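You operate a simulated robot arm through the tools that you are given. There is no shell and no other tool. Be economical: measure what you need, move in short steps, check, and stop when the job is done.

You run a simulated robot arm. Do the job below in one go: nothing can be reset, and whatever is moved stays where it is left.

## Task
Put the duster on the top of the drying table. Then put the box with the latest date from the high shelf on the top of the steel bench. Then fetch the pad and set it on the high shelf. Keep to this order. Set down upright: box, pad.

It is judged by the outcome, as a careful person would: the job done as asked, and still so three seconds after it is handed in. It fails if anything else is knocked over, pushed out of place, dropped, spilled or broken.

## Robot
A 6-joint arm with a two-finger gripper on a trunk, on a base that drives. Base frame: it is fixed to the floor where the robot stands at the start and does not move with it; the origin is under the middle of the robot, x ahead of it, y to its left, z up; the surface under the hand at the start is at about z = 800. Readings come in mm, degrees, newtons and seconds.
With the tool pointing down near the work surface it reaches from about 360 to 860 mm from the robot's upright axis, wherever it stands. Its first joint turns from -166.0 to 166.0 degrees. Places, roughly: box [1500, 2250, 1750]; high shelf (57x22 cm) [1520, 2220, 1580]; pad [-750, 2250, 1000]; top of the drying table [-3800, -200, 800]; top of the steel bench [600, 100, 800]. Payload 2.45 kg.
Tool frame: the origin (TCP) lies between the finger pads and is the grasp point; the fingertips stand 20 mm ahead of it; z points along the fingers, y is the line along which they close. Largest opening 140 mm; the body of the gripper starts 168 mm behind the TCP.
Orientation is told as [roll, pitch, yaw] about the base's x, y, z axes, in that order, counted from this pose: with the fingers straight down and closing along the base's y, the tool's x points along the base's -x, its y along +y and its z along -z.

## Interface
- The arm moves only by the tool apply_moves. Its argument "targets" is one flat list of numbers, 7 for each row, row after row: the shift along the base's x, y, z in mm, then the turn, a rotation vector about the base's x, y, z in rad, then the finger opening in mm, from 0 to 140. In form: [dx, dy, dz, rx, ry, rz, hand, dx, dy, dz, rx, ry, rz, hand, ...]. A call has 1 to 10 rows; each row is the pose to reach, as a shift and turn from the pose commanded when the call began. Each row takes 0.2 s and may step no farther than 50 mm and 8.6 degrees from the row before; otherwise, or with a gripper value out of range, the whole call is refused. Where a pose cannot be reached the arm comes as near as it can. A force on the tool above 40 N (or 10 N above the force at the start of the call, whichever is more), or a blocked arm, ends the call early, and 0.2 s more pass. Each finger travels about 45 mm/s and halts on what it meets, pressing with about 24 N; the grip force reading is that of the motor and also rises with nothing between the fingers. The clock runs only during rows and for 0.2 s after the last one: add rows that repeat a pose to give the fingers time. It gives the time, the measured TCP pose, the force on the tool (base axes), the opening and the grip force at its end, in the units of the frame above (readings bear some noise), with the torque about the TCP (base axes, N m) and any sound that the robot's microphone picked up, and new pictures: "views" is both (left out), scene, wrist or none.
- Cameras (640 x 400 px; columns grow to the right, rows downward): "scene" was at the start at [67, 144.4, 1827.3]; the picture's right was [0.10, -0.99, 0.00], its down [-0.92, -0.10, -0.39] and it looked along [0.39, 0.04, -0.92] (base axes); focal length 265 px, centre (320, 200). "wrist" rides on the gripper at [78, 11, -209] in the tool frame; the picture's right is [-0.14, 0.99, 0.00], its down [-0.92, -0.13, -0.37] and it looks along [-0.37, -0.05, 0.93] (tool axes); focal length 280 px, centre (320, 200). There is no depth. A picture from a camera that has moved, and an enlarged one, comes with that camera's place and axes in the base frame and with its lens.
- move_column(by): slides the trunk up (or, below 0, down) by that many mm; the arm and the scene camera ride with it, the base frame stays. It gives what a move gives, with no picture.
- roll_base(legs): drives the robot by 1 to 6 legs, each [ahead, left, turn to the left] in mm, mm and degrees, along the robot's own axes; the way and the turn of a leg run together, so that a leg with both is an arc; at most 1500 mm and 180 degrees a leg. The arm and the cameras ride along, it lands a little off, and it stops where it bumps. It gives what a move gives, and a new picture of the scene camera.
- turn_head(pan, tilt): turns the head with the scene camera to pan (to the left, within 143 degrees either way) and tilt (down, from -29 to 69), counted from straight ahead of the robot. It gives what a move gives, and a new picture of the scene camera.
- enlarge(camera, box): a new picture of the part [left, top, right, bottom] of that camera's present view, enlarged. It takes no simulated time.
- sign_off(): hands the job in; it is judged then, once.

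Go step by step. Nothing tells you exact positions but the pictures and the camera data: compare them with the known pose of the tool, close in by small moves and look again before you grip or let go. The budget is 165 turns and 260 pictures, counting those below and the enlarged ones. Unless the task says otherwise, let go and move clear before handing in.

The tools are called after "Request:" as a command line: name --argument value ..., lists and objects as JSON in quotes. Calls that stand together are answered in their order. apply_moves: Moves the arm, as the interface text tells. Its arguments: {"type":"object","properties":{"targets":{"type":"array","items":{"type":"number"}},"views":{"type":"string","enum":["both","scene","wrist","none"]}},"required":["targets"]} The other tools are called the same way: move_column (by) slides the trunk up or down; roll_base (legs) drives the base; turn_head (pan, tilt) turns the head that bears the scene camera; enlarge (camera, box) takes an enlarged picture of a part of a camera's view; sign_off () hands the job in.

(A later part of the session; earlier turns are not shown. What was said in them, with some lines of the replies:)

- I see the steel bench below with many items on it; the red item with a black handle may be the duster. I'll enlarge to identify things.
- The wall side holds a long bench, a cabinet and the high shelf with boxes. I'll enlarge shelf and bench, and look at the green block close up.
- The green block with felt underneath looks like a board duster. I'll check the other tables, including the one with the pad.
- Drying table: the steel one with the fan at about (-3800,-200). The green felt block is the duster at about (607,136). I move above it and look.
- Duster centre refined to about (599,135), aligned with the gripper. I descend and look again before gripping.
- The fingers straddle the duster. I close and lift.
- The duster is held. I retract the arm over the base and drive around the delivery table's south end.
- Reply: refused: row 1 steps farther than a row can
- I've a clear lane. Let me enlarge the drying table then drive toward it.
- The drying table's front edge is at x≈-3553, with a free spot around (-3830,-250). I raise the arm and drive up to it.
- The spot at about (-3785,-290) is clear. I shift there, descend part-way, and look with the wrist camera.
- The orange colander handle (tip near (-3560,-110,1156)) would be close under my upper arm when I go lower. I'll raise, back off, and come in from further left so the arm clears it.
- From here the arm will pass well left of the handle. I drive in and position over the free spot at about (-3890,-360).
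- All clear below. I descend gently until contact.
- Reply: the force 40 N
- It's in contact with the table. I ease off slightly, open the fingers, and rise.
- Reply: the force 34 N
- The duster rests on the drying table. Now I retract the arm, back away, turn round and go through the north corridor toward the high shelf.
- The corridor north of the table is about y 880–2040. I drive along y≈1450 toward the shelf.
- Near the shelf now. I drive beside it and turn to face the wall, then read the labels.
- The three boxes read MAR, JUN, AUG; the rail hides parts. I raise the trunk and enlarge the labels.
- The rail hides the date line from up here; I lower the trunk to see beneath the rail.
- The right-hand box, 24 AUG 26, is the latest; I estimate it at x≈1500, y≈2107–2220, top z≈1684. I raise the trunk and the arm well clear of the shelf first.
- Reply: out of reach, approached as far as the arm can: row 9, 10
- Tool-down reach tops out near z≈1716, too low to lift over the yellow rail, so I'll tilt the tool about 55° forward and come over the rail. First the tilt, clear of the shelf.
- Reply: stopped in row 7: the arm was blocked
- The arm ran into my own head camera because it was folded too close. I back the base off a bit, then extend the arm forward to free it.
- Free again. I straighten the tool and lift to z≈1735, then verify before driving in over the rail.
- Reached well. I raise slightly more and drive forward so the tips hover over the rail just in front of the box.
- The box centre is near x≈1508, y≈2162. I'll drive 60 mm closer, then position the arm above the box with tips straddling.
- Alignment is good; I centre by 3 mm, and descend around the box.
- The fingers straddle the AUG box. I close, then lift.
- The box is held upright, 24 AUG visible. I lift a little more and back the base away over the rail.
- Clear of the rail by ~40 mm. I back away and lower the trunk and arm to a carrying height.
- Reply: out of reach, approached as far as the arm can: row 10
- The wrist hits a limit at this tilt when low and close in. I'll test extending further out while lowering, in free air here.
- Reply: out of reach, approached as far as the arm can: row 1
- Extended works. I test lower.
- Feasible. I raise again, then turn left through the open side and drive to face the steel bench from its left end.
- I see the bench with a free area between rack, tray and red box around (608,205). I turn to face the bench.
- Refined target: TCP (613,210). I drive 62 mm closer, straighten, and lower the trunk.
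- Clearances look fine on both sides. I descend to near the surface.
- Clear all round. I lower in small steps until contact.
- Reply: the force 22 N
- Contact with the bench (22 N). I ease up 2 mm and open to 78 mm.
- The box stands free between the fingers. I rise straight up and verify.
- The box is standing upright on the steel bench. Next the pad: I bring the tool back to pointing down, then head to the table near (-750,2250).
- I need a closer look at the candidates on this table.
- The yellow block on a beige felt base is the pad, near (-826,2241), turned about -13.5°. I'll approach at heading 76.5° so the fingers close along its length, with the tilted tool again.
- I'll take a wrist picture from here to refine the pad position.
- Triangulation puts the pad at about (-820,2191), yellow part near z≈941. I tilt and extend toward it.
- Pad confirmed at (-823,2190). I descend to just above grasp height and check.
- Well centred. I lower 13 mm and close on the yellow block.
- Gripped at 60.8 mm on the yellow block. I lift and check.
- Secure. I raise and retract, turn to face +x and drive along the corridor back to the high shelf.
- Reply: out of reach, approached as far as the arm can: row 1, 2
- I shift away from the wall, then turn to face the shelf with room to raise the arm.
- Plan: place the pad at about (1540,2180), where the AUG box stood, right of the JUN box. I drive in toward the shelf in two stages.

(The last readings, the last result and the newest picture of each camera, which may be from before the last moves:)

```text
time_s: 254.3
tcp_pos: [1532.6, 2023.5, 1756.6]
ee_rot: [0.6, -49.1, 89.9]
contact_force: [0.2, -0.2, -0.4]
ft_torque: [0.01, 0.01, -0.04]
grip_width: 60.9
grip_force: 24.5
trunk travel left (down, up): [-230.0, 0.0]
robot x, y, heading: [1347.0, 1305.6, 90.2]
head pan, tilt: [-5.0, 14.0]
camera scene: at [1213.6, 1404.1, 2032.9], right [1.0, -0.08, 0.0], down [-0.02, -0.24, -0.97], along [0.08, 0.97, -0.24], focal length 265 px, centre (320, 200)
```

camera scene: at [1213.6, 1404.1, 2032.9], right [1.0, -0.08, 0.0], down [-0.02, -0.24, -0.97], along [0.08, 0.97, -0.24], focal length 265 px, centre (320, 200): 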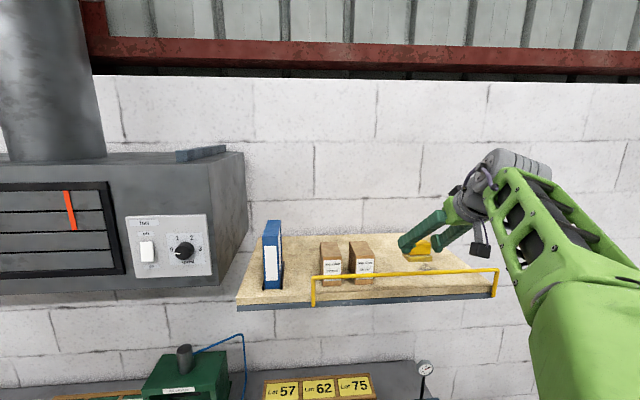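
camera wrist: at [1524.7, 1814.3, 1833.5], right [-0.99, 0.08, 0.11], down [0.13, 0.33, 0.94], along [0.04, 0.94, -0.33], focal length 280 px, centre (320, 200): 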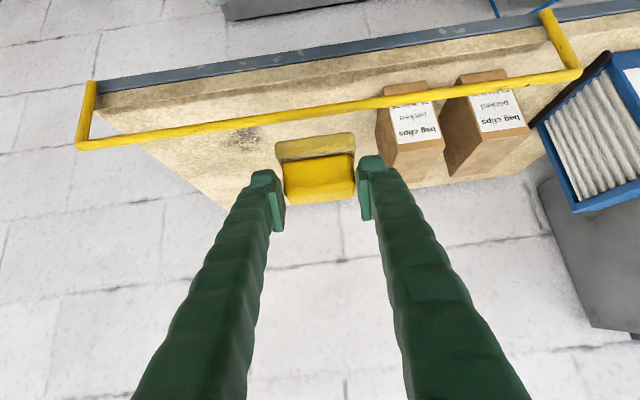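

Clear path over the rail. I drive in 125 mm, then lower part way.

Request:
roll_base --legs '[[125, 0, 0]]'

Request:
apply_moves --targets '[3, 15, -20, 0, -0.009, 0, 40, 5, 30, -50, 0, -0.009, 0, 40, 5, 30, -80, 0, -0.009, 0, 40]' --views "both"

Request:
enlarge --camera "scene" --box '[320, 220, 480, 320]'

```text
time_s: 255.6
tcp_pos: [1532.0, 2150.7, 1754.8]
ee_rot: [0.6, -48.9, 90.0]
contact_force: [-0.4, 0.5, -1.3]
ft_torque: [-0.06, -0.01, 0.01]
grip_width: 60.6
grip_force: 23.5
trunk travel left (down, up): [-230.0, 0.0]
robot x, y, heading: [1349.8, 1427.0, 90.2]
head pan, tilt: [-5.0, 14.0]
camera scene: at [1213.0, 1531.3, 2032.8], right [1.0, -0.08, 0.0], down [-0.02, -0.24, -0.97], along [0.08, 0.97, -0.24], focal length 265 px, centre (320, 200)
```

scene: 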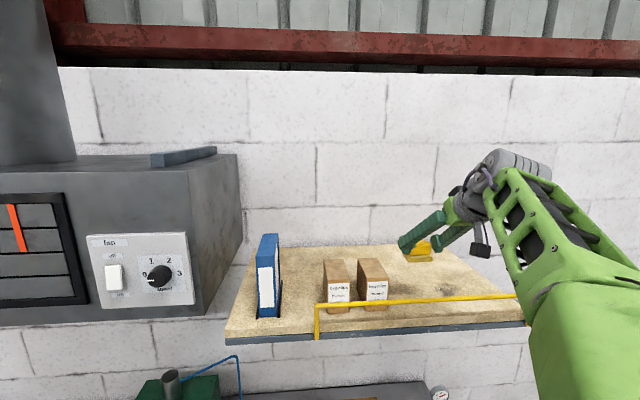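

```text
time_s: 256.4
tcp_pos: [1538.1, 2178.2, 1674.4]
ee_rot: [-0.3, -49.2, 90.7]
contact_force: [0.4, -0.4, -0.4]
ft_torque: [-0.03, 0.01, -0.01]
grip_width: 61.0
grip_force: 23.7
trunk travel left (down, up): [-230.0, 0.0]
robot x, y, heading: [1347.7, 1428.0, 90.5]
head pan, tilt: [-5.0, 14.0]
camera scene: at [1212.9, 1528.5, 2033.0], right [1.0, -0.08, 0.0], down [-0.02, -0.24, -0.97], along [0.08, 0.97, -0.24], focal length 265 px, centre (320, 200)
camera wrist: at [1526.7, 1969.0, 1752.2], right [-0.99, 0.08, 0.1], down [0.12, 0.32, 0.94], along [0.04, 0.94, -0.33], focal length 280 px, centre (320, 200)
```

scene: 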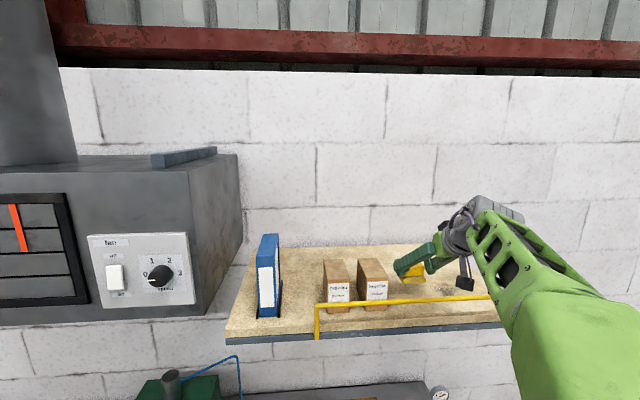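
wrist: 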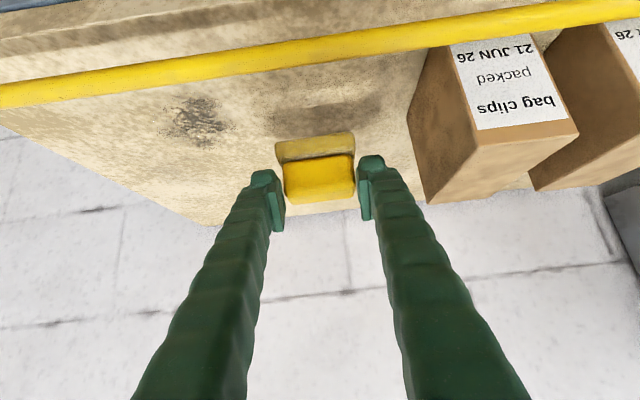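

```text
4.00 times, centred on (400, 270) of scene
camera zoom: at [1212.9, 1528.5, 2033.0], right [1.0, -0.08, 0.0], down [-0.02, -0.24, -0.97], along [0.08, 0.97, -0.24], focal length 1058 px, centre (0, -80)
```

zoom: 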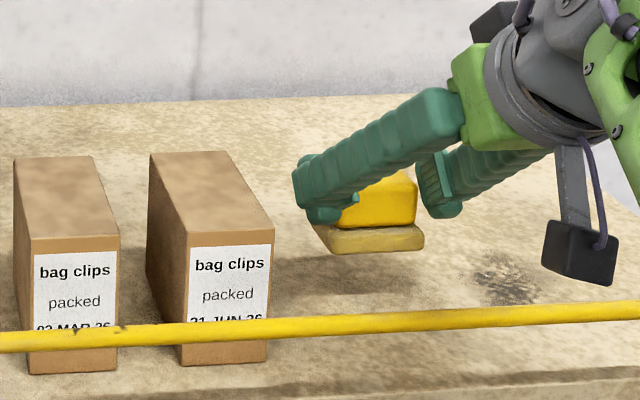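

I lower in small steps to contact.

Request:
apply_moves --targets '[0, 0, -20, 0, 0, 0, 40, 0, 0, -27, 0, 0, 0, 40, 0, 0, -31, 0, 0, 0, 40, 0, 0, -34, 0, 0, 0, 40, 0, 0, -37, 0, 0, 0, 40, 0, 0, -40, 0, 0, 0, 40, 0, 0, -43, 0, 0, 0, 40, 0, 0, -46, 0, 0, 0, 40]' --views "none"

```text
time_s: 258.2
tcp_pos: [1538.0, 2177.8, 1634.0]
ee_rot: [-0.4, -49.4, 90.6]
contact_force: [-0.1, 0.3, 14.5]
ft_torque: [-0.05, 0.2, 0.0]
grip_width: 60.7
grip_force: 24.4
trunk travel left (down, up): [-230.0, 0.0]
robot x, y, heading: [1349.3, 1428.1, 90.3]
head pan, tilt: [-5.0, 14.0]
```

Contact felt (14.5 N). I ease up and open slowly.

Request:
apply_moves --targets '[0, 0, 3, 0, 0, 0, 40, 0, 0, 4, 0, 0, 0, 64, 0, 0, 4, 0, 0, 0, 72, 0, 0, 4, 0, 0, 0, 80, 0, 0, 4, 0, 0, 0, 84, 0, 0, 4, 0, 0, 0, 84]' --views "both"

Request:
enlarge --camera "scene" --box '[320, 220, 480, 320]'

```text
time_s: 259.6
tcp_pos: [1537.6, 2177.7, 1633.7]
ee_rot: [-0.2, -49.1, 90.6]
contact_force: [-0.4, 0.2, 0.1]
ft_torque: [0.01, 0.02, -0.02]
grip_width: 84.2
grip_force: 0.1
trunk travel left (down, up): [-230.0, 0.0]
robot x, y, heading: [1345.0, 1427.9, 90.3]
head pan, tilt: [-5.0, 14.0]
camera scene: at [1213.1, 1528.8, 2033.0], right [1.0, -0.08, 0.0], down [-0.02, -0.24, -0.97], along [0.08, 0.97, -0.24], focal length 265 px, centre (320, 200)
camera wrist: at [1527.8, 1968.4, 1711.5], right [-0.99, 0.08, 0.1], down [0.12, 0.33, 0.94], along [0.04, 0.94, -0.33], focal length 280 px, centre (320, 200)
```

scene: 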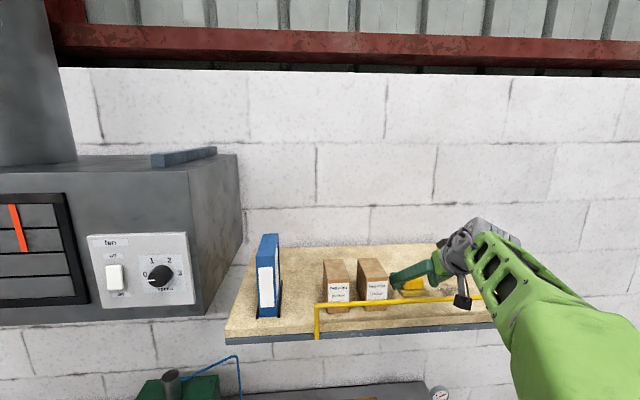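
wrist: 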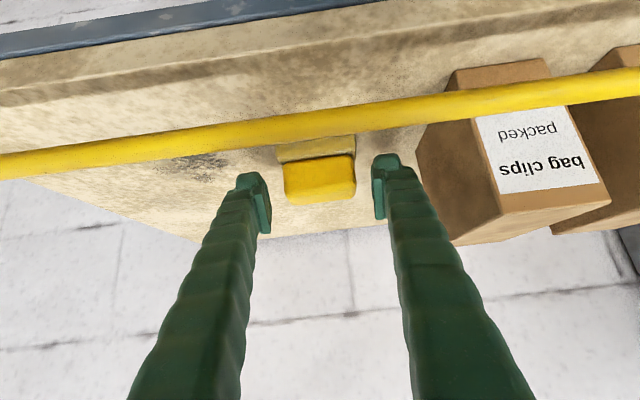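

```text
4.00 times, centred on (400, 270) of scene
camera zoom: at [1213.1, 1528.8, 2033.0], right [1.0, -0.08, 0.0], down [-0.02, -0.24, -0.97], along [0.08, 0.97, -0.24], focal length 1058 px, centre (0, -80)
```

zoom: 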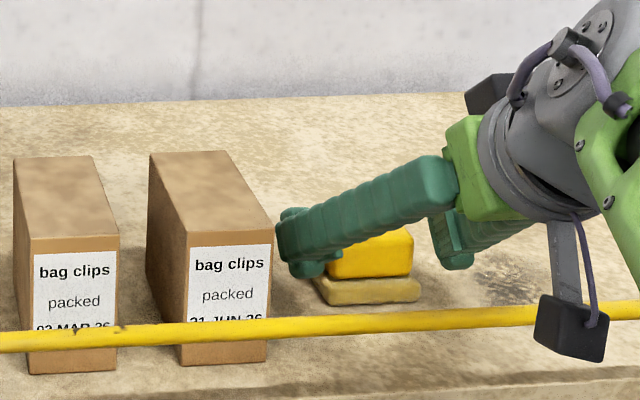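

The pad is released on its base. I rise straight up and back off the base.

Request:
apply_moves --targets '[0, 0, 15, 0, 0, 0, 84, 0, 0, 45, 0, 0, 0, 84, 0, 0, 80, 0, 0, 0, 84, 0, 0, 115, 0, 0, 0, 84]' --views "none"

Request:
roll_base --legs '[[-400, 0, 0]]'

Request:
enlarge --camera "scene" --box '[240, 190, 480, 340]'

```text
time_s: 260.6
tcp_pos: [1538.9, 2177.9, 1747.0]
ee_rot: [-0.2, -49.1, 90.6]
contact_force: [0.7, 0.3, -0.1]
ft_torque: [-0.02, 0.0, 0.03]
grip_width: 84.2
grip_force: 0.1
trunk travel left (down, up): [-230.0, 0.0]
robot x, y, heading: [1349.4, 1430.3, 90.1]
head pan, tilt: [-5.0, 14.0]
```

```text
time_s: 263.1
tcp_pos: [1537.8, 1778.8, 1748.2]
ee_rot: [-0.2, -49.1, 90.9]
contact_force: [-0.4, -0.2, 0.2]
ft_torque: [0.04, -0.01, 0.01]
grip_width: 84.2
grip_force: 0.1
trunk travel left (down, up): [-230.0, 0.0]
robot x, y, heading: [1352.5, 1030.5, 90.4]
head pan, tilt: [-5.0, 14.0]
camera scene: at [1215.2, 1128.2, 2033.0], right [1.0, -0.08, 0.0], down [-0.02, -0.24, -0.97], along [0.08, 0.97, -0.24], focal length 265 px, centre (320, 200)
```

scene: 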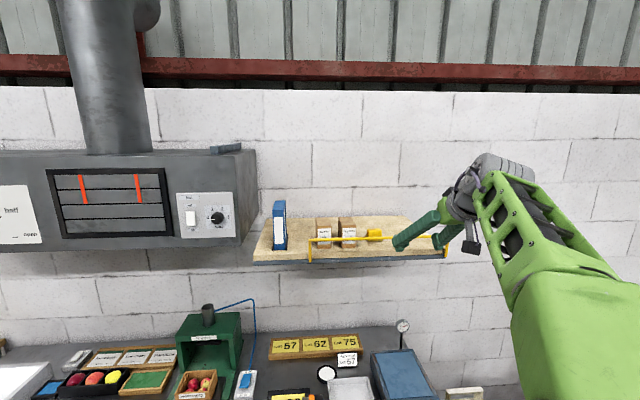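

```text
2.67 times, centred on (360, 265) of scene
camera zoom: at [1215.2, 1128.2, 2033.0], right [1.0, -0.08, 0.0], down [-0.02, -0.24, -0.97], along [0.08, 0.97, -0.24], focal length 706 px, centre (213, 27)
```

zoom: 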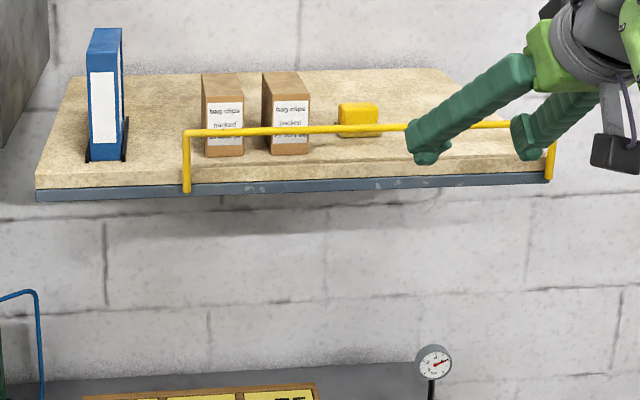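

The pad sits upright on the high shelf, the AUG box is on the steel bench and the duster is on the drying table. The arm is clear, so I hand in.

Request:
sign_off

```text
The job is handed in.
```

I handed the job in with all three items placed in the order you gave.

- **Duster:** the green felt-backed block is on the drying table. Nothing was labelled "duster", so I took this block to be it.
- **Box:** the bag-clips box dated 24 AUG 26 stands upright on the steel bench. The other two on the high shelf were dated 03 MAR 26 and 21 JUN 26.
- **Pad:** the yellow block with the beige base stands upright on the high shelf, to the right of the 21 JUN box. It was unlabelled too; I picked it because it was the best match at the pad's stated position.

While reaching for the shelf, the arm bumped the robot's own camera head once. I freed it by backing off, and nothing else was touched.
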